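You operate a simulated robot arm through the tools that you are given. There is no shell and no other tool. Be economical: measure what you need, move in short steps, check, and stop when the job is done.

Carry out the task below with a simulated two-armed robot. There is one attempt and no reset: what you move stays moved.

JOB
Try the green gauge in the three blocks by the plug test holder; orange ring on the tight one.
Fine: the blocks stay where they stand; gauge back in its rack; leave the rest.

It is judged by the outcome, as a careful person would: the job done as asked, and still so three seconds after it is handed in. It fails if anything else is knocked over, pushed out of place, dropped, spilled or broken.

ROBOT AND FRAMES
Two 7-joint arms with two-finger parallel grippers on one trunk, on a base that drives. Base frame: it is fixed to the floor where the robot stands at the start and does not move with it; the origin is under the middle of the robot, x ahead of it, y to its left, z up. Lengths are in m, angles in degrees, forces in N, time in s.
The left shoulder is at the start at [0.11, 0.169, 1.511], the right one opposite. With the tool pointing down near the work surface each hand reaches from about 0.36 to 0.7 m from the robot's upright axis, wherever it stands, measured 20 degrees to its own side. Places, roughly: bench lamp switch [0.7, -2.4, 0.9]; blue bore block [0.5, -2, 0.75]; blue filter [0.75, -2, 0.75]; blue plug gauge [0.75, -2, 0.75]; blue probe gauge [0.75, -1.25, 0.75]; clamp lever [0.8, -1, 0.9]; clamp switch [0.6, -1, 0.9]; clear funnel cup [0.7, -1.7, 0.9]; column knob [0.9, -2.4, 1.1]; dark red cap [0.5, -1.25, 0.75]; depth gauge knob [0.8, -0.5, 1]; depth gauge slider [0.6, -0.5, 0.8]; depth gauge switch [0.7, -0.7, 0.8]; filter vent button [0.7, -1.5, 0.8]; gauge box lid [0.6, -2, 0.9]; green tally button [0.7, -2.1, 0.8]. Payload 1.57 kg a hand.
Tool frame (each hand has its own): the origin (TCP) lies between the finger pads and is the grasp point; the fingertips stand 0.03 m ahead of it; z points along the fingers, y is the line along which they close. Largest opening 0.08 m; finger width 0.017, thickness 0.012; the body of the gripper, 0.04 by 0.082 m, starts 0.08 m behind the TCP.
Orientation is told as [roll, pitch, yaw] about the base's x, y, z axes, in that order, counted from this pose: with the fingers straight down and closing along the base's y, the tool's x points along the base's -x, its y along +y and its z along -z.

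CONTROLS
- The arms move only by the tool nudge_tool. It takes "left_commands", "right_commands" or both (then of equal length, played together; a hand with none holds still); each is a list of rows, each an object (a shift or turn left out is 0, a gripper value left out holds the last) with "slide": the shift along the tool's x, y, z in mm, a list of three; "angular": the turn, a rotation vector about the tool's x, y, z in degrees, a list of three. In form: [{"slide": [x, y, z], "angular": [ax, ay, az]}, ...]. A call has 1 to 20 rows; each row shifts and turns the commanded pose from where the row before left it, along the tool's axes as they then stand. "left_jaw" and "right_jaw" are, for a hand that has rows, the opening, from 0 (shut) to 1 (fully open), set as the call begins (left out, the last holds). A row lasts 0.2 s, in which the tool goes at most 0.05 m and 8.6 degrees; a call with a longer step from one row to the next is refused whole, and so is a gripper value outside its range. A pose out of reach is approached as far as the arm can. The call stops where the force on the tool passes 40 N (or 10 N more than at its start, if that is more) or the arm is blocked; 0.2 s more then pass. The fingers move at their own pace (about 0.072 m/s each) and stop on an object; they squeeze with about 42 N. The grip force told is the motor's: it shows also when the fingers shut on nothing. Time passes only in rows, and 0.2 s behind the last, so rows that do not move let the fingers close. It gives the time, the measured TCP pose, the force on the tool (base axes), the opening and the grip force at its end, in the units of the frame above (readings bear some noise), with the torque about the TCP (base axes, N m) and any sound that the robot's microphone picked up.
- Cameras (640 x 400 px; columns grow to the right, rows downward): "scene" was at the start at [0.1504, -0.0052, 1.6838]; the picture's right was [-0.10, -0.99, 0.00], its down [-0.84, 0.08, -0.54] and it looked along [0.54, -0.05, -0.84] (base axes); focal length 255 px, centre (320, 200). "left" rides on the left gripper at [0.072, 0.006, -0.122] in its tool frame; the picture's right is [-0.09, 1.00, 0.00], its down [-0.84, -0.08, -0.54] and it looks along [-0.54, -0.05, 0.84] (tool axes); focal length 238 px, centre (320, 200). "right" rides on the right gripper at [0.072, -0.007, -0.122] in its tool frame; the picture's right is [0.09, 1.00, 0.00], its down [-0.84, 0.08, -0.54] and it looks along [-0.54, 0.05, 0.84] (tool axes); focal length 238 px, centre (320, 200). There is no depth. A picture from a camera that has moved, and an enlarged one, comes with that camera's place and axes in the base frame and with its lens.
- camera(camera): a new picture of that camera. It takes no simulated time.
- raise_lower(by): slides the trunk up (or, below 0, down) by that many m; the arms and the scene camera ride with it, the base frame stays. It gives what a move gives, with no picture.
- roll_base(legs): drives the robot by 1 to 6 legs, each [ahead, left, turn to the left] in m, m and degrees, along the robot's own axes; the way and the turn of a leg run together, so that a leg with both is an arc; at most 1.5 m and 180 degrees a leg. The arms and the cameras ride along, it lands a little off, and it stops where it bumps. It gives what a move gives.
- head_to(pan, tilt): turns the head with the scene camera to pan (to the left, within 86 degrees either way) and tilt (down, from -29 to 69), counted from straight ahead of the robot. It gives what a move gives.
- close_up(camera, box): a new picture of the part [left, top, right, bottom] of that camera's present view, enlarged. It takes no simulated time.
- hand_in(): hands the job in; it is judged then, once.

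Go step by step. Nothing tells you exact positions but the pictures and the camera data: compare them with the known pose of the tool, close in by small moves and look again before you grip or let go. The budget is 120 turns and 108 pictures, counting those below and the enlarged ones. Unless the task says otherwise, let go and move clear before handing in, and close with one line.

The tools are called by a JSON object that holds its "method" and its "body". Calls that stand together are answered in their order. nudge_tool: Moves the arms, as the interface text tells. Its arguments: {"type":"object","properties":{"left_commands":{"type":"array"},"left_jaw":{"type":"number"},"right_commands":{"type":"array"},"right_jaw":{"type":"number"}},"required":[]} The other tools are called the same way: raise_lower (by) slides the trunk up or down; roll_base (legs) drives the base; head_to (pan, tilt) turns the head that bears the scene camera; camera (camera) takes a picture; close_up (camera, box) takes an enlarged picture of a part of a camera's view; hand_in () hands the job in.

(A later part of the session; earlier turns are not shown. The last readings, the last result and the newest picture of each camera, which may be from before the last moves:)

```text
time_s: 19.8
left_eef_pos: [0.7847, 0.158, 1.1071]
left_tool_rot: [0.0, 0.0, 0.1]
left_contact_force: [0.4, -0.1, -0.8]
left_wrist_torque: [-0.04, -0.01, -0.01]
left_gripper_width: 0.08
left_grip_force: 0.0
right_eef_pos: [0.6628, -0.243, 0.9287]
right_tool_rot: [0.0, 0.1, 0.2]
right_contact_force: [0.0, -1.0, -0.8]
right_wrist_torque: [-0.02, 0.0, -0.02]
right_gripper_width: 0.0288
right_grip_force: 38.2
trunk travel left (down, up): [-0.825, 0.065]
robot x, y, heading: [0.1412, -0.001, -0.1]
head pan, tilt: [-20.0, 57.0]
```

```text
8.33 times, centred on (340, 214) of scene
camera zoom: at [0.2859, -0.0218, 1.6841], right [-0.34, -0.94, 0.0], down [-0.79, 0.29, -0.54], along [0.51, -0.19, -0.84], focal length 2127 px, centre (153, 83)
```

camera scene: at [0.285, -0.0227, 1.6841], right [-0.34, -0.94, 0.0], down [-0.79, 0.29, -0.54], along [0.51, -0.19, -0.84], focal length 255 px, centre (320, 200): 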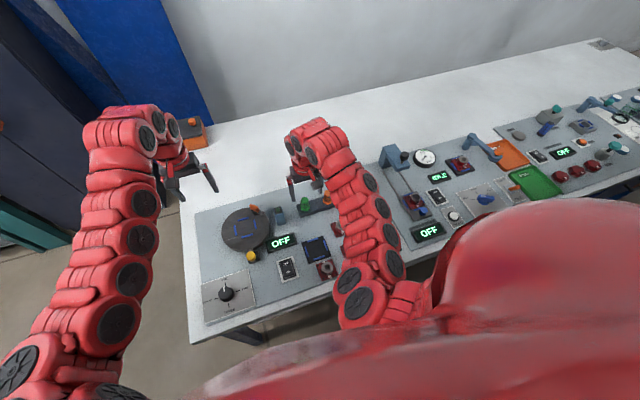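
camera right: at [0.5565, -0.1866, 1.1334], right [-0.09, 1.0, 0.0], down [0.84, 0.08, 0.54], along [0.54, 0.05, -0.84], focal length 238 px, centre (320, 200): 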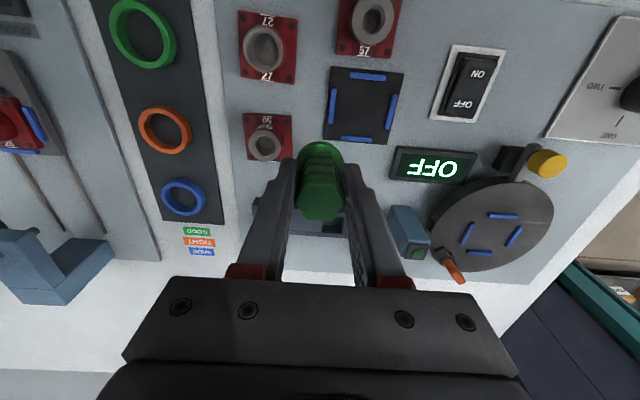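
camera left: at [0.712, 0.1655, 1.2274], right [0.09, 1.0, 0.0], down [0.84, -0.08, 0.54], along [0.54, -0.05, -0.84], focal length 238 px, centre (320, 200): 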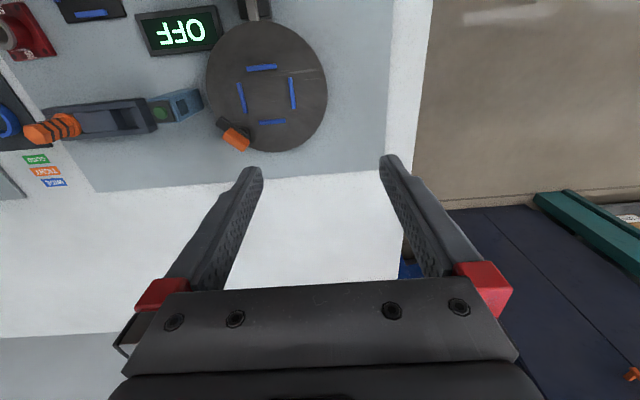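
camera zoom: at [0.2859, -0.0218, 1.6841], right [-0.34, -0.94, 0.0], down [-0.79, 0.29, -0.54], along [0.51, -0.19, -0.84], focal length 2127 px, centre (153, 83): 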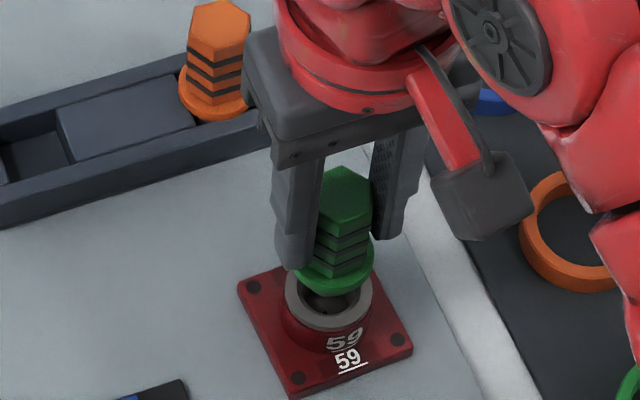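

Refined: bore 59 at (0.666, -0.2413). I correct by 3 mm and 1.7 mm and lower in 2 mm rows.

{"method": "nudge_tool", "body": {"right_commands": [{"slide": [-3, 1.7, 0]}, {"slide": [0, 0, 3]}, {"slide": [0, 0, 3]}, {"slide": [0, 0, 2]}, {"slide": [0, 0, 2]}, {}]}}

{"method": "close_up", "body": {"camera": "right", "box": [240, 80, 400, 180]}}

{"method": "close_up", "body": {"camera": "scene", "box": [310, 190, 370, 238]}}

```text
time_s: 21.2
left_eef_pos: [0.7854, 0.1582, 1.1071]
left_tool_rot: [-0.1, 0.1, 0.1]
left_contact_force: [-0.1, -1.1, -0.5]
left_wrist_torque: [-0.03, -0.02, 0.01]
left_gripper_width: 0.0798
left_grip_force: 0.0
right_eef_pos: [0.668, -0.2398, 0.9198]
right_tool_rot: [0.1, 0.0, 0.1]
right_contact_force: [-0.1, 0.3, -1.4]
right_wrist_torque: [0.0, 0.0, -0.01]
right_gripper_width: 0.0284
right_grip_force: 38.6
trunk travel left (down, up): [-0.825, 0.065]
robot x, y, heading: [0.1377, -0.0015, -0.1]
head pan, tilt: [-20.0, 57.0]
```

```text
4.00 times, centred on (320, 130) of right
camera zoom: at [0.5954, -0.2484, 1.0412], right [-0.09, 1.0, 0.0], down [0.84, 0.08, 0.54], along [0.54, 0.05, -0.84], focal length 953 px, centre (320, 480)
```

zoom: 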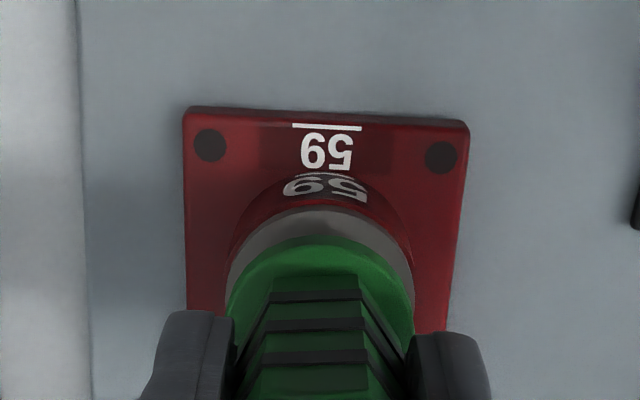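

```text
8.33 times, centred on (340, 214) of scene
camera zoom: at [0.2863, -0.0219, 1.684], right [-0.34, -0.94, 0.0], down [-0.79, 0.29, -0.54], along [0.51, -0.19, -0.84], focal length 2127 px, centre (153, 83)
```

zoom: 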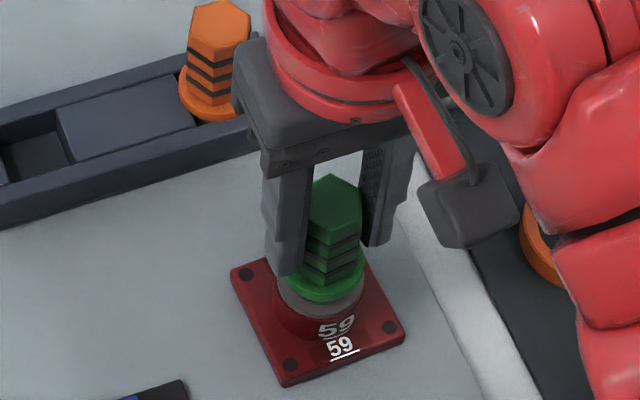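

The block itself shifted a few mm in the scene view: the plug had already entered the bore and my sideways correction dragged it. I drag it gently back by the same way and compare with the earlier picture.

{"method": "nudge_tool", "body": {"right_commands": [{"slide": [1.5, -0.8, 0]}, {"slide": [1.5, -0.9, 0]}, {"slide": [1, -0.5, 0]}, {}]}}

{"method": "close_up", "body": {"camera": "scene", "box": [310, 190, 370, 238]}}

```text
time_s: 22.2
left_eef_pos: [0.7848, 0.1578, 1.1071]
left_tool_rot: [0.0, 0.0, 0.1]
left_contact_force: [0.1, -0.5, 0.0]
left_wrist_torque: [-0.01, 0.01, 0.0]
left_gripper_width: 0.08
left_grip_force: 0.1
right_eef_pos: [0.6617, -0.2415, 0.9197]
right_tool_rot: [-0.1, 0.1, 0.0]
right_contact_force: [-0.5, 0.3, -1.1]
right_wrist_torque: [-0.01, 0.02, -0.02]
right_gripper_width: 0.0284
right_grip_force: 38.5
trunk travel left (down, up): [-0.825, 0.065]
robot x, y, heading: [0.1376, -0.0004, 0.1]
head pan, tilt: [-20.0, 57.0]
```

```text
8.33 times, centred on (340, 214) of scene
camera zoom: at [0.2859, -0.0218, 1.684], right [-0.34, -0.94, 0.0], down [-0.79, 0.29, -0.54], along [0.51, -0.19, -0.84], focal length 2127 px, centre (153, 83)
```

zoom: 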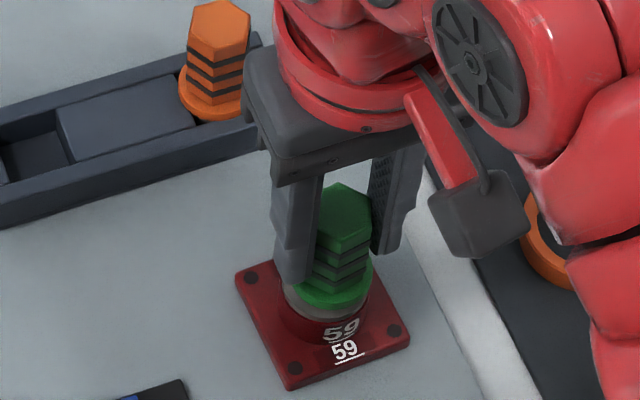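

The block came back partly; about 5 mm in x remains by the picture. I drag on 4 mm and compare.

{"method": "nudge_tool", "body": {"right_commands": [{"slide": [1.5, 0, 0]}, {"slide": [1.5, 0, 0]}, {"slide": [1, 0, 0]}, {}]}}

{"method": "close_up", "body": {"camera": "scene", "box": [310, 190, 370, 238]}}

{"method": "close_up", "body": {"camera": "right", "box": [240, 80, 400, 180]}}

```text
time_s: 23.2
left_eef_pos: [0.7843, 0.1583, 1.1078]
left_tool_rot: [0.0, 0.0, 0.2]
left_contact_force: [0.1, 0.0, -1.1]
left_wrist_torque: [-0.03, -0.02, -0.01]
left_gripper_width: 0.0799
left_grip_force: 0.1
right_eef_pos: [0.6581, -0.2434, 0.9187]
right_tool_rot: [0.0, 0.1, -0.2]
right_contact_force: [-0.3, -0.1, -1.2]
right_wrist_torque: [0.01, 0.01, -0.04]
right_gripper_width: 0.0282
right_grip_force: 38.4
trunk travel left (down, up): [-0.825, 0.065]
robot x, y, heading: [0.1357, 0.0032, 0.1]
head pan, tilt: [-20.0, 57.0]
```

```text
8.33 times, centred on (340, 214) of scene
camera zoom: at [0.2858, -0.0218, 1.6841], right [-0.34, -0.94, 0.0], down [-0.79, 0.29, -0.54], along [0.51, -0.19, -0.84], focal length 2127 px, centre (153, 83)
```

zoom: 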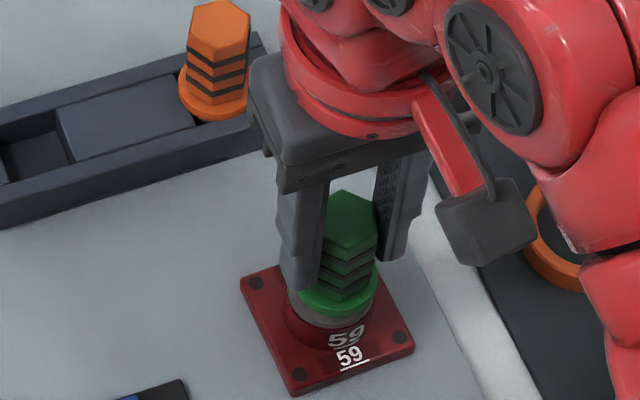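

```text
4.00 times, centred on (320, 130) of right
camera zoom: at [0.5869, -0.2515, 1.0412], right [-0.09, 1.0, 0.0], down [0.84, 0.08, 0.54], along [0.54, 0.05, -0.84], focal length 953 px, centre (320, 480)
```

zoom: 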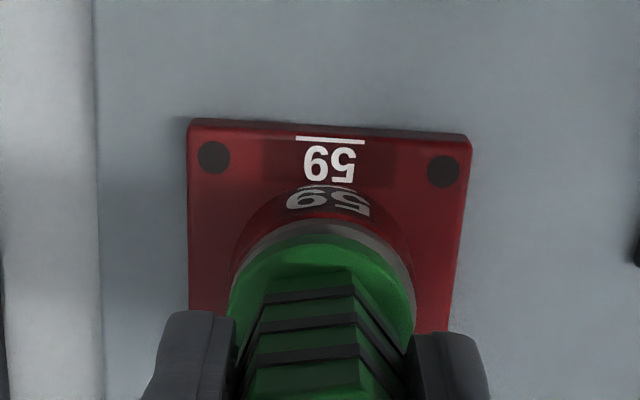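

Nearly back: about 2 mm in x and 1 mm in y remain. I drag that, then press down to see where the gauge seats.

{"method": "nudge_tool", "body": {"right_commands": [{"slide": [1, 0.6, 0]}, {"slide": [1, 0.6, 0]}, {}]}}

{"method": "close_up", "body": {"camera": "scene", "box": [310, 190, 370, 238]}}

{"method": "nudge_tool", "body": {"right_commands": [{"slide": [0, 0, 2]}, {"slide": [0, 0, 2]}, {}]}}

{"method": "close_up", "body": {"camera": "scene", "box": [310, 190, 370, 238]}}

```text
time_s: 24.0
left_eef_pos: [0.7841, 0.1573, 1.1073]
left_tool_rot: [0.0, 0.0, 0.2]
left_contact_force: [0.6, 0.8, -0.6]
left_wrist_torque: [0.0, 0.01, -0.01]
left_gripper_width: 0.0801
left_grip_force: 0.1
right_eef_pos: [0.6565, -0.2417, 0.9184]
right_tool_rot: [0.1, 0.1, 0.0]
right_contact_force: [-1.3, 0.4, -0.9]
right_wrist_torque: [-0.01, -0.01, 0.0]
right_gripper_width: 0.0267
right_grip_force: 37.5
trunk travel left (down, up): [-0.825, 0.065]
robot x, y, heading: [0.1409, -0.0003, 0.2]
head pan, tilt: [-20.0, 57.0]
```

```text
8.33 times, centred on (340, 214) of scene
camera zoom: at [0.2858, -0.0219, 1.6841], right [-0.34, -0.94, 0.0], down [-0.79, 0.29, -0.54], along [0.51, -0.19, -0.84], focal length 2127 px, centre (153, 83)
```

zoom: 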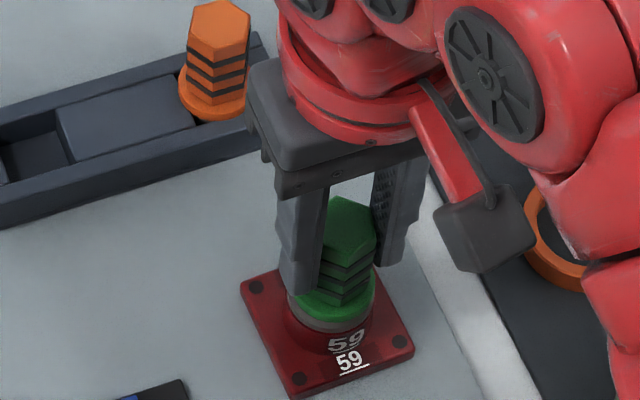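

```text
time_s: 24.8
left_eef_pos: [0.7844, 0.1596, 1.1074]
left_tool_rot: [0.1, 0.0, 0.1]
left_contact_force: [0.1, -0.5, 0.3]
left_wrist_torque: [-0.05, 0.01, 0.02]
left_gripper_width: 0.0798
left_grip_force: 0.1
right_eef_pos: [0.6578, -0.2415, 0.9159]
right_tool_rot: [0.0, 0.2, 0.0]
right_contact_force: [-0.6, 0.4, -1.1]
right_wrist_torque: [0.02, -0.03, -0.01]
right_gripper_width: 0.0253
right_grip_force: 36.7
trunk travel left (down, up): [-0.825, 0.065]
robot x, y, heading: [0.1426, 0.0003, 0.1]
head pan, tilt: [-20.0, 57.0]
```

```text
8.33 times, centred on (340, 214) of scene
camera zoom: at [0.2857, -0.0219, 1.6841], right [-0.34, -0.94, 0.0], down [-0.79, 0.29, -0.54], along [0.51, -0.19, -0.84], focal length 2127 px, centre (153, 83)
```

zoom: 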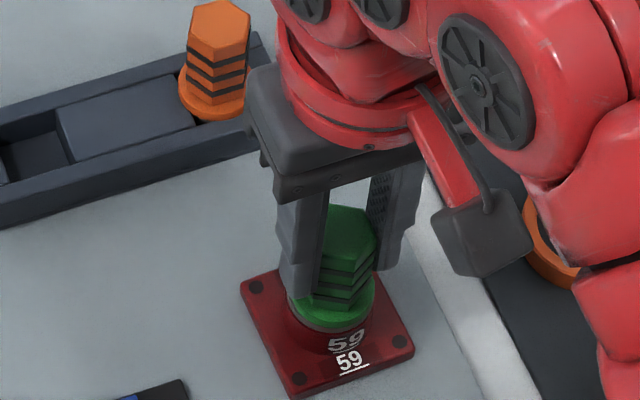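

The block is back within about a millimetre, but the gauge is creeping in the grip (width falling). It stands in the bore, so I open and re-centre the grip.

{"method": "nudge_tool", "body": {"right_commands": [{}, {}, {}], "right_jaw": 0.6}}

{"method": "camera", "body": {"camera": "right"}}

{"method": "close_up", "body": {"camera": "scene", "box": [310, 190, 370, 238]}}

```text
time_s: 25.6
left_eef_pos: [0.785, 0.1573, 1.1077]
left_tool_rot: [0.0, 0.2, 0.1]
left_contact_force: [0.6, 0.5, 0.3]
left_wrist_torque: [-0.01, -0.02, 0.0]
left_gripper_width: 0.08
left_grip_force: 0.0
right_eef_pos: [0.6571, -0.241, 0.9161]
right_tool_rot: [0.1, 0.1, 0.0]
right_contact_force: [-0.1, -1.0, 0.2]
right_wrist_torque: [-0.01, -0.03, -0.03]
right_gripper_width: 0.0479
right_grip_force: 0.1
trunk travel left (down, up): [-0.825, 0.065]
robot x, y, heading: [0.1367, -0.0, 0.2]
head pan, tilt: [-20.0, 57.0]
```

```text
61 pictures are left
camera right: at [0.5853, -0.2497, 1.0374], right [-0.09, 1.0, 0.0], down [0.84, 0.08, 0.54], along [0.54, 0.05, -0.84], focal length 238 px, centre (320, 200)
```

right: 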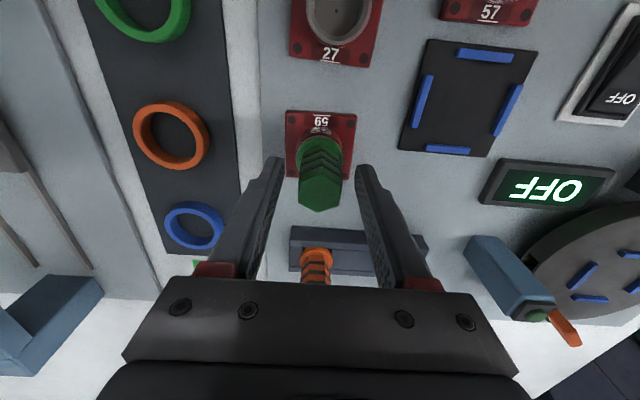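

```text
8.33 times, centred on (340, 214) of scene
camera zoom: at [0.2857, -0.0218, 1.6841], right [-0.34, -0.94, 0.0], down [-0.79, 0.29, -0.54], along [0.51, -0.19, -0.84], focal length 2127 px, centre (153, 83)
```

zoom: 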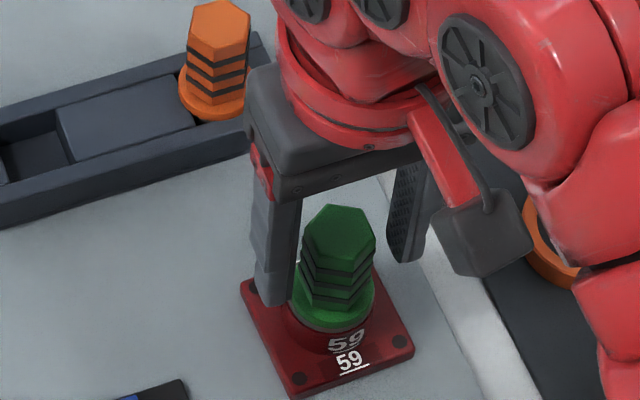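

The gauge stands upright in block 59. I zoom in to see how the head lies between the fingers.

{"method": "close_up", "body": {"camera": "right", "box": [240, 100, 400, 220]}}

```text
3.33 times, centred on (320, 160) of right
camera zoom: at [0.5853, -0.2497, 1.0374], right [-0.09, 1.0, 0.0], down [0.84, 0.08, 0.54], along [0.54, 0.05, -0.84], focal length 794 px, centre (320, 333)
```

zoom: 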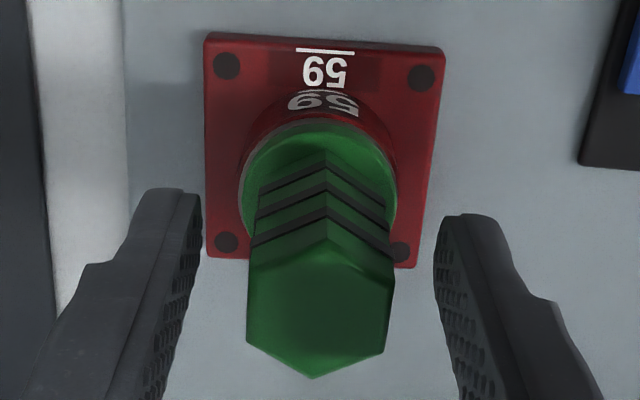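

The hex just turned its flats to the pads (about 25 mm across) and the flange sits on the boss. I grip again and lift 5 mm, reading the pull.

{"method": "nudge_tool", "body": {"right_commands": [{}, {}, {}, {}], "right_jaw": 0.0}}

{"method": "nudge_tool", "body": {"right_commands": [{"slide": [0, 0, -2]}, {"slide": [0, 0, -3]}]}}

{"method": "close_up", "body": {"camera": "scene", "box": [310, 190, 370, 238]}}

```text
time_s: 26.6
left_eef_pos: [0.784, 0.1578, 1.1072]
left_tool_rot: [0.0, 0.0, 0.2]
left_contact_force: [-0.5, 0.8, -0.2]
left_wrist_torque: [-0.01, 0.01, 0.02]
left_gripper_width: 0.0801
left_grip_force: 0.0
right_eef_pos: [0.6557, -0.2423, 0.9158]
right_tool_rot: [0.0, 0.1, 0.1]
right_contact_force: [-0.9, 0.3, 0.7]
right_wrist_torque: [0.0, 0.0, 0.03]
right_gripper_width: 0.0252
right_grip_force: 36.6
trunk travel left (down, up): [-0.825, 0.065]
robot x, y, heading: [0.1365, 0.0022, 0.2]
head pan, tilt: [-20.0, 57.0]
```

```text
time_s: 27.2
left_eef_pos: [0.7849, 0.1579, 1.1065]
left_tool_rot: [0.0, 0.0, 0.0]
left_contact_force: [0.6, 0.3, 0.1]
left_wrist_torque: [-0.01, -0.01, 0.0]
left_gripper_width: 0.0801
left_grip_force: 0.0
right_eef_pos: [0.6565, -0.2421, 0.9196]
right_tool_rot: [0.0, 0.0, 0.0]
right_contact_force: [0.0, 0.3, -1.1]
right_wrist_torque: [0.03, 0.0, 0.0]
right_gripper_width: 0.0252
right_grip_force: 36.8
trunk travel left (down, up): [-0.825, 0.065]
robot x, y, heading: [0.1385, -0.0024, -0.1]
head pan, tilt: [-20.0, 57.0]
```

```text
8.33 times, centred on (340, 214) of scene
camera zoom: at [0.2858, -0.0219, 1.6841], right [-0.34, -0.94, 0.0], down [-0.79, 0.29, -0.54], along [0.51, -0.19, -0.84], focal length 2127 px, centre (153, 83)
```

zoom: 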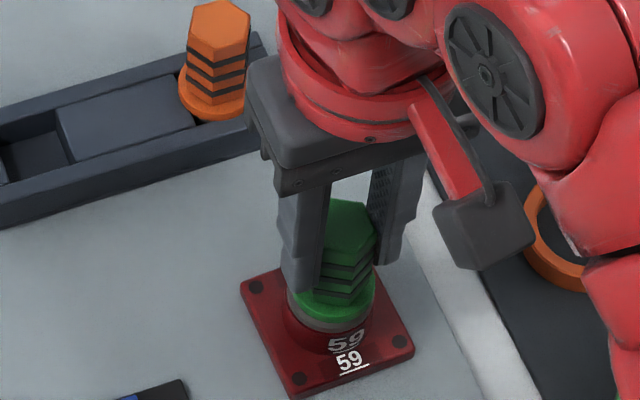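

The gauge slides in 59 with no resistance at all. I withdraw it and go over block 57.

{"method": "nudge_tool", "body": {"right_commands": [{"slide": [0, 0, -20]}, {"slide": [0, 0, -40]}, {"slide": [31, 25, 0]}, {"slide": [31, 25, 0]}, {"slide": [31, 25, 0]}, {"slide": [31, 27, 0]}, {}]}}

{"method": "close_up", "body": {"camera": "right", "box": [220, 40, 420, 190]}}

{"method": "close_up", "body": {"camera": "scene", "box": [280, 190, 380, 270]}}

```text
time_s: 28.8
left_eef_pos: [0.7858, 0.1571, 1.1066]
left_tool_rot: [0.1, -0.1, 0.1]
left_contact_force: [0.3, -0.5, 0.0]
left_wrist_torque: [0.0, 0.04, 0.01]
left_gripper_width: 0.08
left_grip_force: 0.1
right_eef_pos: [0.5398, -0.1481, 0.9844]
right_tool_rot: [0.0, 0.1, 0.0]
right_contact_force: [0.6, 0.5, -1.1]
right_wrist_torque: [0.02, 0.02, 0.04]
right_gripper_width: 0.0253
right_grip_force: 36.4
right hand out of reach, approached as far as the arm can: row 6
trunk travel left (down, up): [-0.825, 0.065]
robot x, y, heading: [0.1365, -0.0038, 0.5]
head pan, tilt: [-20.0, 57.0]
```

```text
2.67 times, centred on (320, 115) of right
camera zoom: at [0.4686, -0.1553, 1.106], right [-0.09, 1.0, 0.0], down [0.84, 0.08, 0.54], along [0.54, 0.05, -0.84], focal length 636 px, centre (320, 427)
```

zoom: 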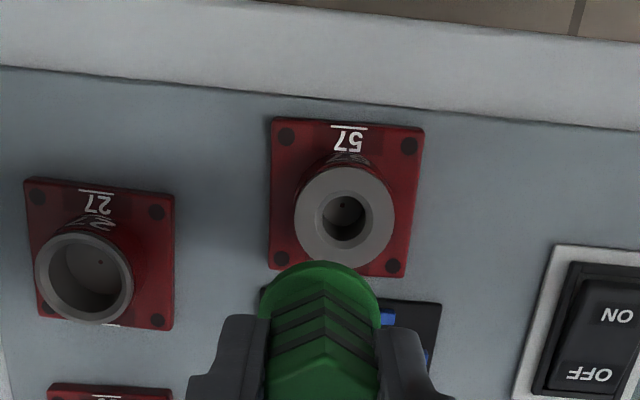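

```text
5.00 times, centred on (330, 230) of scene
camera zoom: at [0.2864, -0.0222, 1.684], right [-0.34, -0.94, 0.0], down [-0.79, 0.29, -0.54], along [0.51, -0.19, -0.84], focal length 1276 px, centre (270, 50)
```

zoom: 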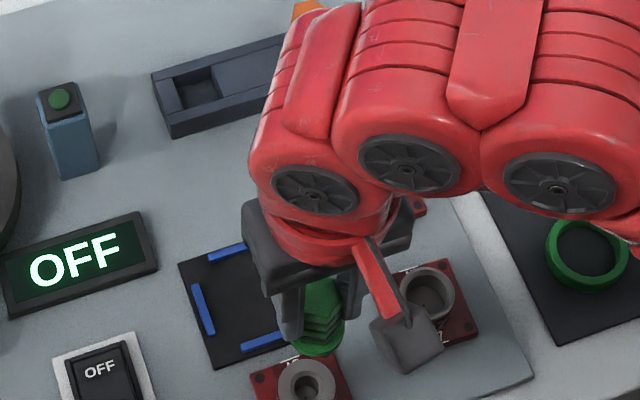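

Too close for the arm here. I drive back 5 cm and then align over block 57.

{"method": "roll_base", "body": {"legs": [[-0.05, 0, 0]]}}

{"method": "close_up", "body": {"camera": "right", "box": [220, 40, 420, 190]}}

```text
time_s: 29.8
left_eef_pos: [0.7381, 0.157, 1.1058]
left_tool_rot: [0.0, 0.2, 0.1]
left_contact_force: [-0.4, 0.4, -0.5]
left_wrist_torque: [-0.02, 0.01, 0.02]
left_gripper_width: 0.0802
left_grip_force: 0.1
right_eef_pos: [0.4925, -0.1462, 0.9831]
right_tool_rot: [-0.1, 0.2, 0.1]
right_contact_force: [0.6, 0.6, -0.6]
right_wrist_torque: [-0.01, 0.07, -0.03]
right_gripper_width: 0.0252
right_grip_force: 36.6
trunk travel left (down, up): [-0.825, 0.065]
robot x, y, heading: [0.0925, 0.0017, 0.1]
head pan, tilt: [-20.0, 57.0]
```

```text
2.67 times, centred on (320, 115) of right
camera zoom: at [0.4228, -0.1551, 1.1051], right [-0.09, 1.0, 0.0], down [0.84, 0.08, 0.54], along [0.54, 0.05, -0.84], focal length 636 px, centre (320, 427)
```

zoom: 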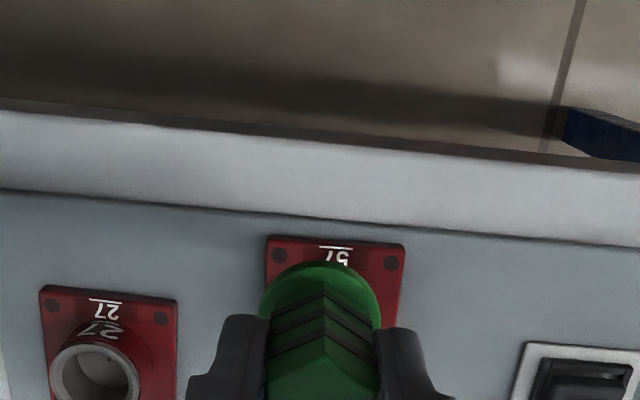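

Bore 57 is at about (0.5315, -0.1405). I move over it and lower to just above.

{"method": "nudge_tool", "body": {"right_commands": [{"slide": [-37.5, 6.5, 0]}, {"slide": [0, 0, 10]}, {"slide": [0, 0, 15]}, {}]}}

{"method": "close_up", "body": {"camera": "right", "box": [240, 80, 400, 180]}}

{"method": "camera", "body": {"camera": "scene"}}

```text
time_s: 30.8
left_eef_pos: [0.7368, 0.1583, 1.1057]
left_tool_rot: [0.0, 0.0, 0.1]
left_contact_force: [1.1, 0.7, -0.2]
left_wrist_torque: [0.01, 0.01, -0.02]
left_gripper_width: 0.0798
left_grip_force: 0.0
right_eef_pos: [0.5304, -0.1421, 0.9589]
right_tool_rot: [0.0, 0.0, 0.0]
right_contact_force: [0.0, -0.3, -1.0]
right_wrist_torque: [0.03, 0.02, -0.02]
right_gripper_width: 0.025
right_grip_force: 36.2
trunk travel left (down, up): [-0.825, 0.065]
robot x, y, heading: [0.0922, -0.0003, 0.2]
head pan, tilt: [-20.0, 57.0]
```

```text
4.00 times, centred on (320, 130) of right
camera zoom: at [0.4589, -0.1495, 1.0806], right [-0.09, 1.0, 0.0], down [0.84, 0.08, 0.54], along [0.54, 0.05, -0.84], focal length 953 px, centre (320, 480)
```

zoom: 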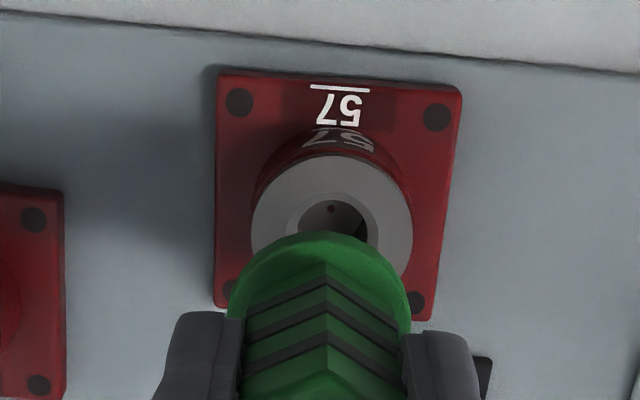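

```text
53 pictures are left
camera scene: at [0.239, -0.0216, 1.6838], right [-0.34, -0.94, 0.0], down [-0.79, 0.29, -0.54], along [0.51, -0.19, -0.84], focal length 255 px, centre (320, 200)
```

scene: 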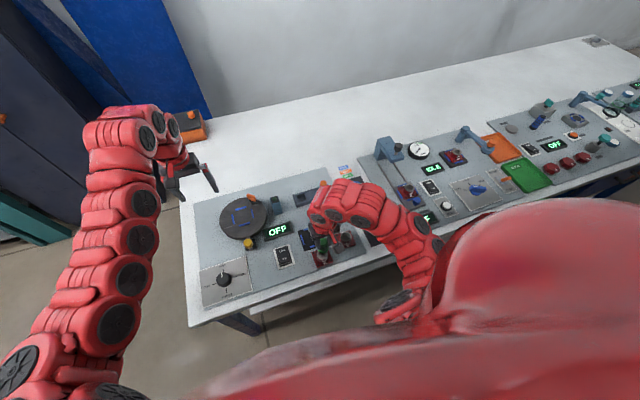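

The boss sits about 2.7 mm further to +y than the gauge. I correct and lower a bit more.

{"method": "nudge_tool", "body": {"right_commands": [{"slide": [-0.5, 2.7, 0]}, {"slide": [0, 0, 6]}, {"slide": [0, 0, 4]}, {}]}}

{"method": "close_up", "body": {"camera": "right", "box": [240, 80, 400, 180]}}

{"method": "close_up", "body": {"camera": "scene", "box": [290, 220, 370, 280]}}

```text
time_s: 31.8
left_eef_pos: [0.7356, 0.1578, 1.1066]
left_tool_rot: [-0.1, 0.0, 0.0]
left_contact_force: [0.8, 0.7, -0.4]
left_wrist_torque: [-0.01, -0.01, -0.01]
left_gripper_width: 0.0801
left_grip_force: 0.2
right_eef_pos: [0.5292, -0.1384, 0.9488]
right_tool_rot: [0.0, 0.0, 0.1]
right_contact_force: [-0.2, -0.3, -0.6]
right_wrist_torque: [0.01, 0.0, -0.01]
right_gripper_width: 0.0252
right_grip_force: 36.9
trunk travel left (down, up): [-0.825, 0.065]
robot x, y, heading: [0.0873, 0.0008, -0.0]
head pan, tilt: [-20.0, 57.0]
```

```text
4.00 times, centred on (320, 130) of right
camera zoom: at [0.4584, -0.1463, 1.0712], right [-0.09, 1.0, 0.0], down [0.84, 0.08, 0.54], along [0.54, 0.05, -0.84], focal length 953 px, centre (320, 480)
```

zoom: 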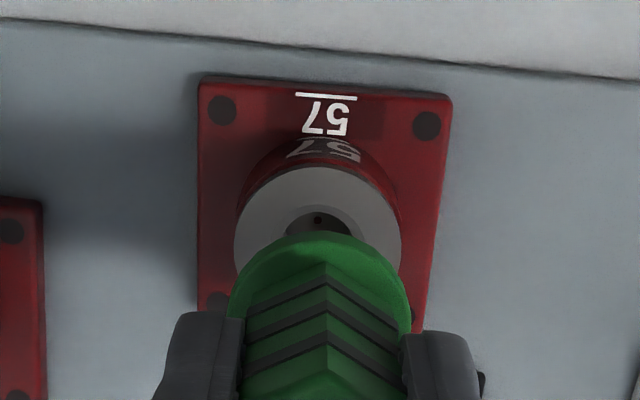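

```text
6.67 times, centred on (330, 250) of scene
camera zoom: at [0.237, -0.0218, 1.684], right [-0.34, -0.94, 0.0], down [-0.79, 0.29, -0.54], along [0.51, -0.19, -0.84], focal length 1701 px, centre (253, -133)
```

zoom: 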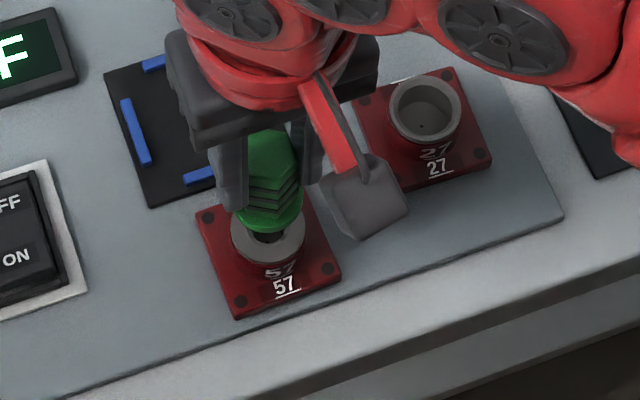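

Aligned within about a millimetre. I trim and lower carefully, watching the force.

{"method": "nudge_tool", "body": {"right_commands": [{"slide": [1, -0.5, 0]}, {"slide": [0, 0, 5]}, {"slide": [0, 0, 5]}, {"slide": [0, 0, 3]}, {}]}}

{"method": "close_up", "body": {"camera": "scene", "box": [290, 220, 370, 280]}}

{"method": "nudge_tool", "body": {"right_commands": [{"slide": [0, 0, 1.5]}, {"slide": [0, 0, 1.5]}]}}

```text
time_s: 33.0
left_eef_pos: [0.7357, 0.1589, 1.1076]
left_tool_rot: [0.0, 0.0, 0.0]
left_contact_force: [-0.5, 0.1, -0.7]
left_wrist_torque: [-0.01, -0.01, 0.01]
left_gripper_width: 0.0799
left_grip_force: 0.1
right_eef_pos: [0.5276, -0.1386, 0.9368]
right_tool_rot: [0.0, 0.1, -0.1]
right_contact_force: [0.0, -0.2, -1.1]
right_wrist_torque: [0.03, -0.02, 0.01]
right_gripper_width: 0.0251
right_grip_force: 37.1
trunk travel left (down, up): [-0.825, 0.065]
robot x, y, heading: [0.0906, -0.0024, 0.3]
head pan, tilt: [-20.0, 57.0]
```

```text
6.67 times, centred on (330, 250) of scene
camera zoom: at [0.2368, -0.0219, 1.6841], right [-0.34, -0.94, 0.0], down [-0.79, 0.29, -0.54], along [0.51, -0.19, -0.84], focal length 1701 px, centre (253, -133)
```

zoom: 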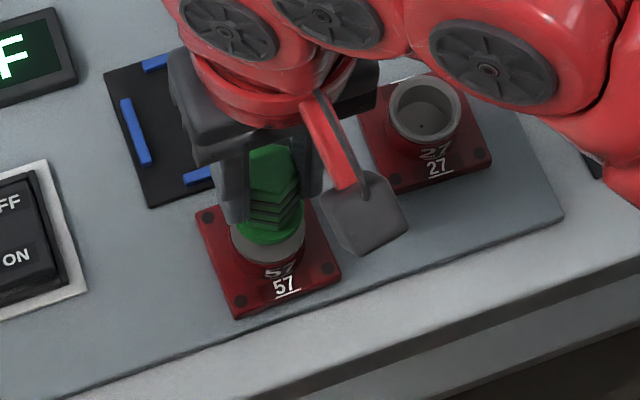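

```text
time_s: 33.5
left_eef_pos: [0.7357, 0.1576, 1.1071]
left_tool_rot: [0.0, 0.0, 0.0]
left_contact_force: [0.7, -0.5, -0.3]
left_wrist_torque: [0.0, 0.02, -0.01]
left_gripper_width: 0.0799
left_grip_force: 0.0
right_eef_pos: [0.5288, -0.1386, 0.9344]
right_tool_rot: [0.0, 0.0, 0.0]
right_contact_force: [-0.3, 0.3, -0.7]
right_wrist_torque: [0.02, 0.02, -0.01]
right_gripper_width: 0.0252
right_grip_force: 36.5
trunk travel left (down, up): [-0.825, 0.065]
robot x, y, heading: [0.0935, -0.0008, -0.2]
head pan, tilt: [-20.0, 57.0]
```

Block 57 hasn't moved; still free. I continue down in small rows.

{"method": "nudge_tool", "body": {"right_commands": [{"slide": [0, 0, 1.5]}, {"slide": [0, 0, 1.5]}, {"slide": [0, 0, 1.5]}]}}

{"method": "nudge_tool", "body": {"right_commands": [{"slide": [0, 0, 1.5]}, {"slide": [0, 0, 1.5]}]}}

{"method": "close_up", "body": {"camera": "scene", "box": [290, 220, 370, 280]}}

```text
time_s: 34.4
left_eef_pos: [0.7348, 0.1578, 1.1083]
left_tool_rot: [0.0, 0.0, 0.0]
left_contact_force: [0.3, -0.2, -0.1]
left_wrist_torque: [0.02, 0.01, 0.0]
left_gripper_width: 0.0801
left_grip_force: 0.1
right_eef_pos: [0.5284, -0.1391, 0.9305]
right_tool_rot: [0.0, -0.2, 0.0]
right_contact_force: [3.6, -3.6, 32.9]
right_wrist_torque: [-0.2, -0.3, -0.03]
right_gripper_width: 0.0252
right_grip_force: 36.3
trunk travel left (down, up): [-0.825, 0.065]
robot x, y, heading: [0.0885, 0.0008, 0.2]
head pan, tilt: [-20.0, 57.0]
```

```text
time_s: 34.8
left_eef_pos: [0.7325, 0.1574, 1.1088]
left_tool_rot: [0.0, 0.0, 0.1]
left_contact_force: [0.0, -0.3, -0.1]
left_wrist_torque: [-0.03, -0.01, 0.01]
left_gripper_width: 0.08
left_grip_force: 0.0
right_eef_pos: [0.5272, -0.1379, 0.9296]
right_tool_rot: [-0.2, -0.4, 0.1]
right_contact_force: [-6.7, -2.4, 29.5]
right_wrist_torque: [-0.17, 0.27, -0.03]
right_gripper_width: 0.0248
right_grip_force: 36.3
trunk travel left (down, up): [-0.825, 0.065]
robot x, y, heading: [0.0926, 0.0003, 0.1]
head pan, tilt: [-20.0, 57.0]
stopped in row 2 (right hand): the force on the tool passed its limit at 46 N (the readings are from after the stop); the commanded pose is now the measured one
```

```text
6.67 times, centred on (330, 250) of scene
camera zoom: at [0.2324, -0.0217, 1.6844], right [-0.34, -0.94, 0.0], down [-0.79, 0.29, -0.55], along [0.51, -0.19, -0.84], focal length 1701 px, centre (253, -133)
```

zoom: 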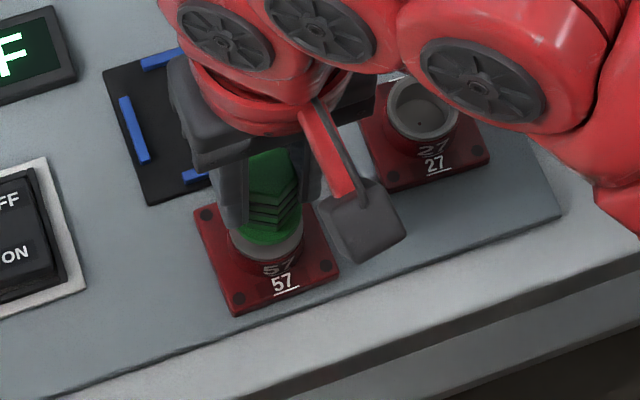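

Blocked at TCP z 0.930 with about 33 N, whereas in 59 it went to 0.916. I ease off 3 mm and check the alignment.

{"method": "nudge_tool", "body": {"right_commands": [{"slide": [0, 0, -3]}, {}]}}

{"method": "close_up", "body": {"camera": "right", "box": [240, 80, 400, 180]}}

{"method": "close_up", "body": {"camera": "scene", "box": [290, 220, 370, 280]}}

```text
time_s: 35.4
left_eef_pos: [0.7347, 0.1581, 1.1066]
left_tool_rot: [0.0, -0.1, 0.1]
left_contact_force: [-1.2, -0.1, 0.4]
left_wrist_torque: [0.03, 0.05, 0.0]
left_gripper_width: 0.0801
left_grip_force: 0.1
right_eef_pos: [0.5291, -0.1386, 0.9294]
right_tool_rot: [0.0, -0.1, 0.0]
right_contact_force: [-1.1, 0.0, 0.2]
right_wrist_torque: [-0.05, 0.14, -0.04]
right_gripper_width: 0.0253
right_grip_force: 37.0
trunk travel left (down, up): [-0.825, 0.065]
robot x, y, heading: [0.0898, 0.0007, -0.2]
head pan, tilt: [-20.0, 57.0]
```

```text
4.00 times, centred on (320, 130) of right
camera zoom: at [0.4567, -0.1462, 1.0518], right [-0.09, 1.0, 0.0], down [0.84, 0.08, 0.54], along [0.54, 0.05, -0.84], focal length 953 px, centre (320, 480)
```

zoom: 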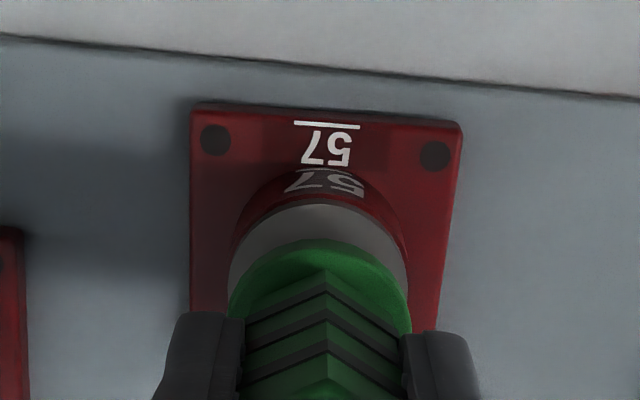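

```text
6.67 times, centred on (330, 250) of scene
camera zoom: at [0.2364, -0.022, 1.6838], right [-0.34, -0.94, 0.0], down [-0.79, 0.29, -0.54], along [0.51, -0.19, -0.84], focal length 1701 px, centre (253, -133)
```

zoom: 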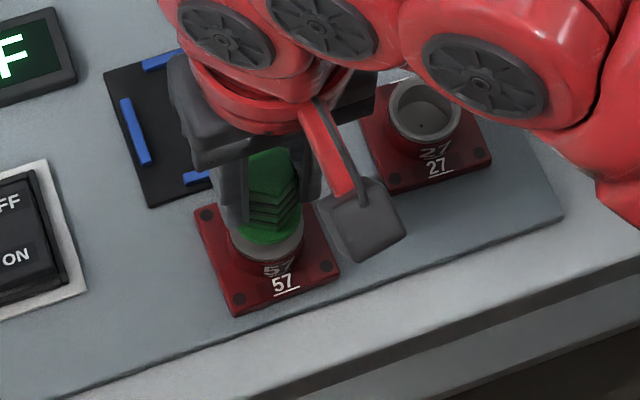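

The gauge appears centred within about 1 mm. I repeat the try with a 1.2 mm shift in x to rule out a catch on the rim.

{"method": "nudge_tool", "body": {"right_commands": [{"slide": [0, 0, -4]}, {"slide": [-1.2, 0, 0]}, {"slide": [0, 0, 2]}, {"slide": [0, 0, 2]}, {}]}}

{"method": "nudge_tool", "body": {"right_commands": [{"slide": [0, 0, 1]}, {"slide": [0, 0, 1]}, {"slide": [0, 0, 1]}]}}

{"method": "close_up", "body": {"camera": "scene", "box": [290, 220, 370, 280]}}

```text
time_s: 36.6
left_eef_pos: [0.7346, 0.1566, 1.108]
left_tool_rot: [0.0, -0.1, 0.0]
left_contact_force: [0.3, 0.7, 0.4]
left_wrist_torque: [-0.01, 0.03, 0.0]
left_gripper_width: 0.0797
left_grip_force: 0.2
right_eef_pos: [0.53, -0.1379, 0.9298]
right_tool_rot: [0.0, -0.1, 0.0]
right_contact_force: [-4.1, -0.7, 7.4]
right_wrist_torque: [-0.07, 0.26, -0.02]
right_gripper_width: 0.0251
right_grip_force: 36.6
trunk travel left (down, up): [-0.825, 0.065]
robot x, y, heading: [0.0889, -0.0023, 0.2]
head pan, tilt: [-20.0, 57.0]
```

```text
time_s: 37.4
left_eef_pos: [0.7335, 0.1574, 1.1085]
left_tool_rot: [0.0, -0.1, 0.0]
left_contact_force: [0.3, 0.0, 0.4]
left_wrist_torque: [-0.01, -0.01, 0.02]
left_gripper_width: 0.08
left_grip_force: 0.0
right_eef_pos: [0.5286, -0.1382, 0.9291]
right_tool_rot: [0.0, -0.4, 0.0]
right_contact_force: [-5.9, -2.1, 25.9]
right_wrist_torque: [-0.17, 0.19, -0.03]
right_gripper_width: 0.0251
right_grip_force: 36.0
trunk travel left (down, up): [-0.825, 0.065]
robot x, y, heading: [0.0911, 0.0026, -0.0]
head pan, tilt: [-20.0, 57.0]
```

```text
6.67 times, centred on (330, 250) of scene
camera zoom: at [0.2329, -0.0218, 1.6847], right [-0.34, -0.94, 0.0], down [-0.79, 0.29, -0.55], along [0.51, -0.19, -0.84], focal length 1701 px, centre (253, -133)
```

zoom: 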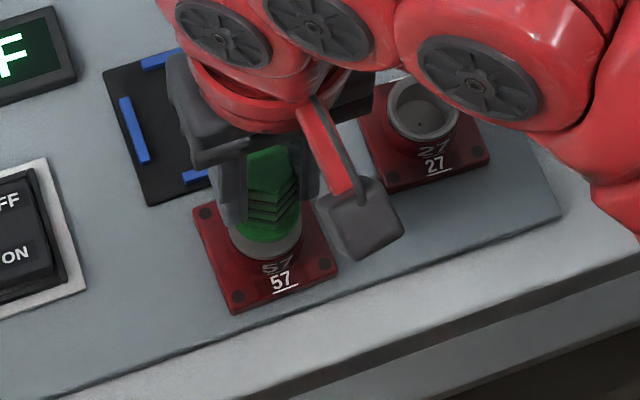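

The tip is captured in the entry of 57 (side load builds) yet won't go in even under 26–40 N: tight. I withdraw and go over block 27.

{"method": "nudge_tool", "body": {"right_commands": [{"slide": [0, 0, -5]}, {"slide": [0, 0, -25]}, {"slide": [0, 0, -20]}, {"slide": [-11, -33, 0]}, {"slide": [-11, -33, 0]}, {"slide": [-11, -33, 0]}, {}]}}

{"method": "close_up", "body": {"camera": "right", "box": [220, 60, 460, 210]}}

{"method": "close_up", "body": {"camera": "scene", "box": [290, 220, 370, 280]}}

```text
time_s: 39.0
left_eef_pos: [0.7358, 0.1573, 1.1077]
left_tool_rot: [0.0, -0.1, 0.0]
left_contact_force: [0.7, 0.1, 0.9]
left_wrist_torque: [0.01, -0.03, 0.05]
left_gripper_width: 0.0801
left_grip_force: 0.1
right_eef_pos: [0.5644, -0.236, 0.9796]
right_tool_rot: [0.0, -0.2, 0.0]
right_contact_force: [0.3, 0.3, -1.8]
right_wrist_torque: [0.01, 0.04, -0.02]
right_gripper_width: 0.0251
right_grip_force: 36.3
trunk travel left (down, up): [-0.825, 0.065]
robot x, y, heading: [0.0869, 0.0002, -0.1]
head pan, tilt: [-20.0, 57.0]
```

```text
2.67 times, centred on (340, 135) of right
camera zoom: at [0.4929, -0.2444, 1.1013], right [-0.09, 1.0, 0.0], down [0.84, 0.08, 0.54], along [0.54, 0.05, -0.84], focal length 636 px, centre (267, 373)
```

zoom: 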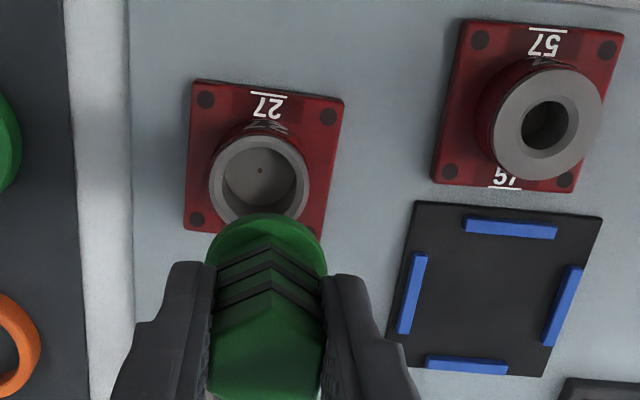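

```text
6.67 times, centred on (330, 250) of scene
camera zoom: at [0.2365, -0.0218, 1.6841], right [-0.34, -0.94, 0.0], down [-0.79, 0.29, -0.54], along [0.51, -0.19, -0.84], focal length 1701 px, centre (253, -133)
```

zoom: 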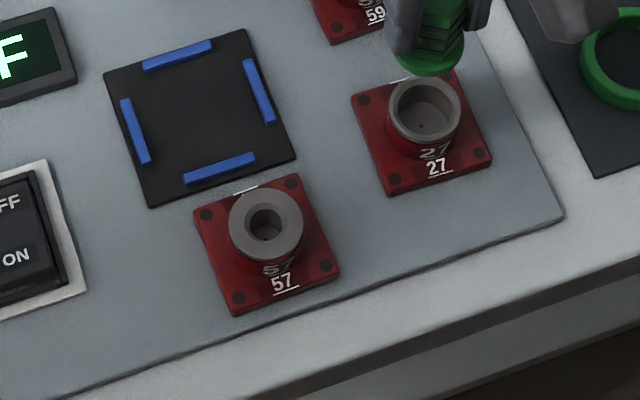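

Block 57 stayed within about 2 mm. Bore 27 is about 2.6 mm to -y and 2 mm nearer; I correct and lower into it.

{"method": "nudge_tool", "body": {"right_commands": [{"slide": [2, -2.6, 0]}, {"slide": [0, 0, 15]}, {"slide": [0, 0, 15]}, {}]}}

{"method": "close_up", "body": {"camera": "right", "box": [240, 80, 400, 180]}}

{"method": "close_up", "body": {"camera": "scene", "box": [290, 220, 370, 280]}}

```text
time_s: 40.0
left_eef_pos: [0.7363, 0.1589, 1.1058]
left_tool_rot: [-0.1, 0.0, 0.0]
left_contact_force: [-0.1, -0.3, -0.6]
left_wrist_torque: [-0.02, -0.01, -0.05]
left_gripper_width: 0.0801
left_grip_force: 0.0
right_eef_pos: [0.5603, -0.2407, 0.9474]
right_tool_rot: [0.1, -0.2, 0.0]
right_contact_force: [0.2, 0.3, -0.4]
right_wrist_torque: [0.05, -0.03, -0.01]
right_gripper_width: 0.0249
right_grip_force: 36.0
trunk travel left (down, up): [-0.825, 0.065]
robot x, y, heading: [0.0913, -0.0023, -0.1]
head pan, tilt: [-20.0, 57.0]
```

```text
4.00 times, centred on (320, 130) of right
camera zoom: at [0.4889, -0.2485, 1.0689], right [-0.09, 1.0, 0.0], down [0.84, 0.08, 0.54], along [0.54, 0.05, -0.84], focal length 953 px, centre (320, 480)
```

zoom: 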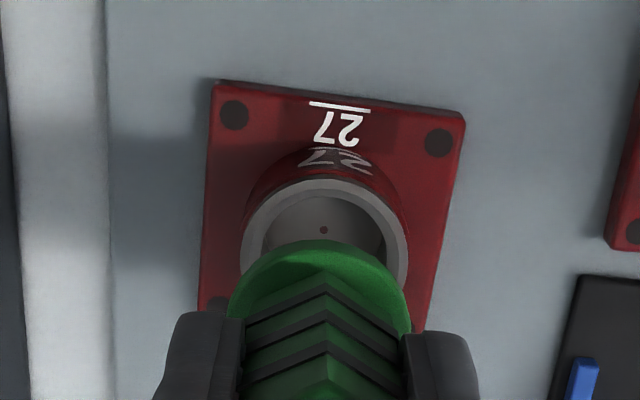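

```text
6.67 times, centred on (330, 250) of scene
camera zoom: at [0.2368, -0.0221, 1.6841], right [-0.34, -0.94, 0.0], down [-0.79, 0.29, -0.54], along [0.51, -0.19, -0.84], focal length 1701 px, centre (253, -133)
```

zoom: 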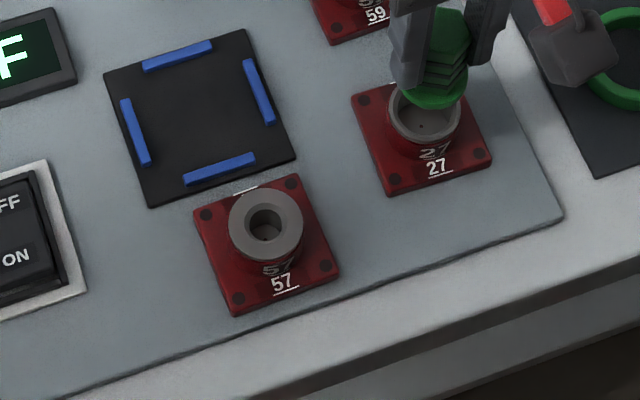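

Close enough for the wide bore; a 1 mm trim and I lower further.

{"method": "nudge_tool", "body": {"right_commands": [{"slide": [-1, 1, 0]}, {"slide": [0, 0, 8]}, {"slide": [0, 0, 5]}, {"slide": [0, 0, 4]}, {"slide": [0, 0, 4]}, {"slide": [0, 0, 4]}]}}

{"method": "nudge_tool", "body": {"right_commands": [{"slide": [0, 0, 2]}, {"slide": [0, 0, 2]}, {"slide": [0, 0, 2]}, {"slide": [0, 0, 2]}]}}

{"method": "close_up", "body": {"camera": "scene", "box": [290, 220, 370, 280]}}

```text
time_s: 41.4
left_eef_pos: [0.7361, 0.1569, 1.1059]
left_tool_rot: [0.0, 0.0, 0.0]
left_contact_force: [0.6, 0.5, -0.3]
left_wrist_torque: [-0.01, 0.0, -0.03]
left_gripper_width: 0.08
left_grip_force: 0.0
right_eef_pos: [0.5619, -0.2409, 0.9239]
right_tool_rot: [0.0, -0.2, -0.1]
right_contact_force: [0.3, -1.1, -1.0]
right_wrist_torque: [-0.02, -0.01, -0.04]
right_gripper_width: 0.025
right_grip_force: 37.0
trunk travel left (down, up): [-0.825, 0.065]
robot x, y, heading: [0.0918, -0.0017, 0.0]
head pan, tilt: [-20.0, 57.0]
```

```text
time_s: 42.4
left_eef_pos: [0.7355, 0.1582, 1.1057]
left_tool_rot: [-0.1, 0.0, 0.0]
left_contact_force: [-0.1, -0.3, 0.8]
left_wrist_torque: [-0.01, -0.01, -0.03]
left_gripper_width: 0.0798
left_grip_force: 0.1
right_eef_pos: [0.5624, -0.2401, 0.9151]
right_tool_rot: [0.0, -0.3, 0.0]
right_contact_force: [-0.5, -0.3, -1.8]
right_wrist_torque: [0.0, 0.01, 0.0]
right_gripper_width: 0.025
right_grip_force: 35.9
trunk travel left (down, up): [-0.825, 0.065]
robot x, y, heading: [0.0909, 0.0003, 0.0]
head pan, tilt: [-20.0, 57.0]
```

```text
6.67 times, centred on (330, 250) of scene
camera zoom: at [0.2368, -0.022, 1.6841], right [-0.34, -0.94, 0.0], down [-0.79, 0.29, -0.54], along [0.51, -0.19, -0.84], focal length 1701 px, centre (253, -133)
```

zoom: 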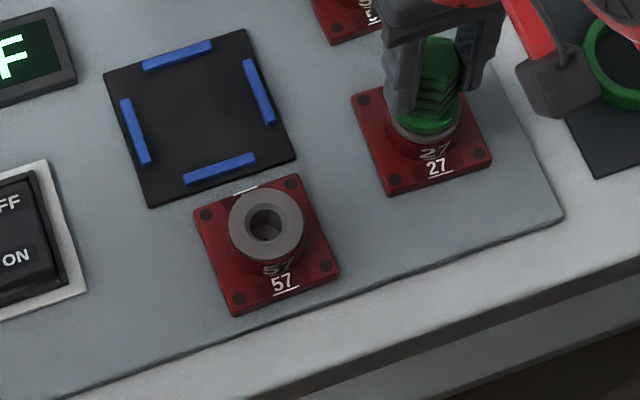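

In 27 it drops in freely with plenty of play, so 57 is the tight one. I lift out and carry the gauge back to its rack.

{"method": "nudge_tool", "body": {"right_commands": [{"slide": [0, 0, -35]}, {"slide": [0, 0, -40]}, {"slide": [-44, 19, 0]}, {"slide": [-44, 19, 0]}, {"slide": [-44, 19, 0]}, {"slide": [-44, 19, 0]}, {"slide": [-40, 18, 0]}, {}]}}

{"method": "camera", "body": {"camera": "right"}}

```text
time_s: 44.2
left_eef_pos: [0.7359, 0.1564, 1.1076]
left_tool_rot: [0.2, 0.0, 0.0]
left_contact_force: [-0.5, -0.3, -0.5]
left_wrist_torque: [0.0, -0.05, 0.0]
left_gripper_width: 0.0803
left_grip_force: 0.0
right_eef_pos: [0.7776, -0.1454, 0.99]
right_tool_rot: [0.0, 0.0, 0.0]
right_contact_force: [-0.3, -0.8, -0.9]
right_wrist_torque: [-0.01, -0.01, -0.02]
right_gripper_width: 0.0251
right_grip_force: 36.9
trunk travel left (down, up): [-0.825, 0.065]
robot x, y, heading: [0.0896, -0.0008, 0.3]
head pan, tilt: [-20.0, 57.0]
```

```text
40 pictures are left
camera right: at [0.705, -0.1546, 1.1116], right [-0.09, 1.0, 0.0], down [0.84, 0.08, 0.54], along [0.54, 0.05, -0.84], focal length 238 px, centre (320, 200)
```

right: 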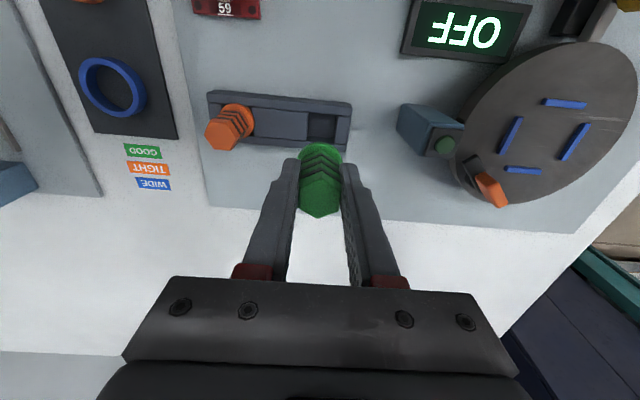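

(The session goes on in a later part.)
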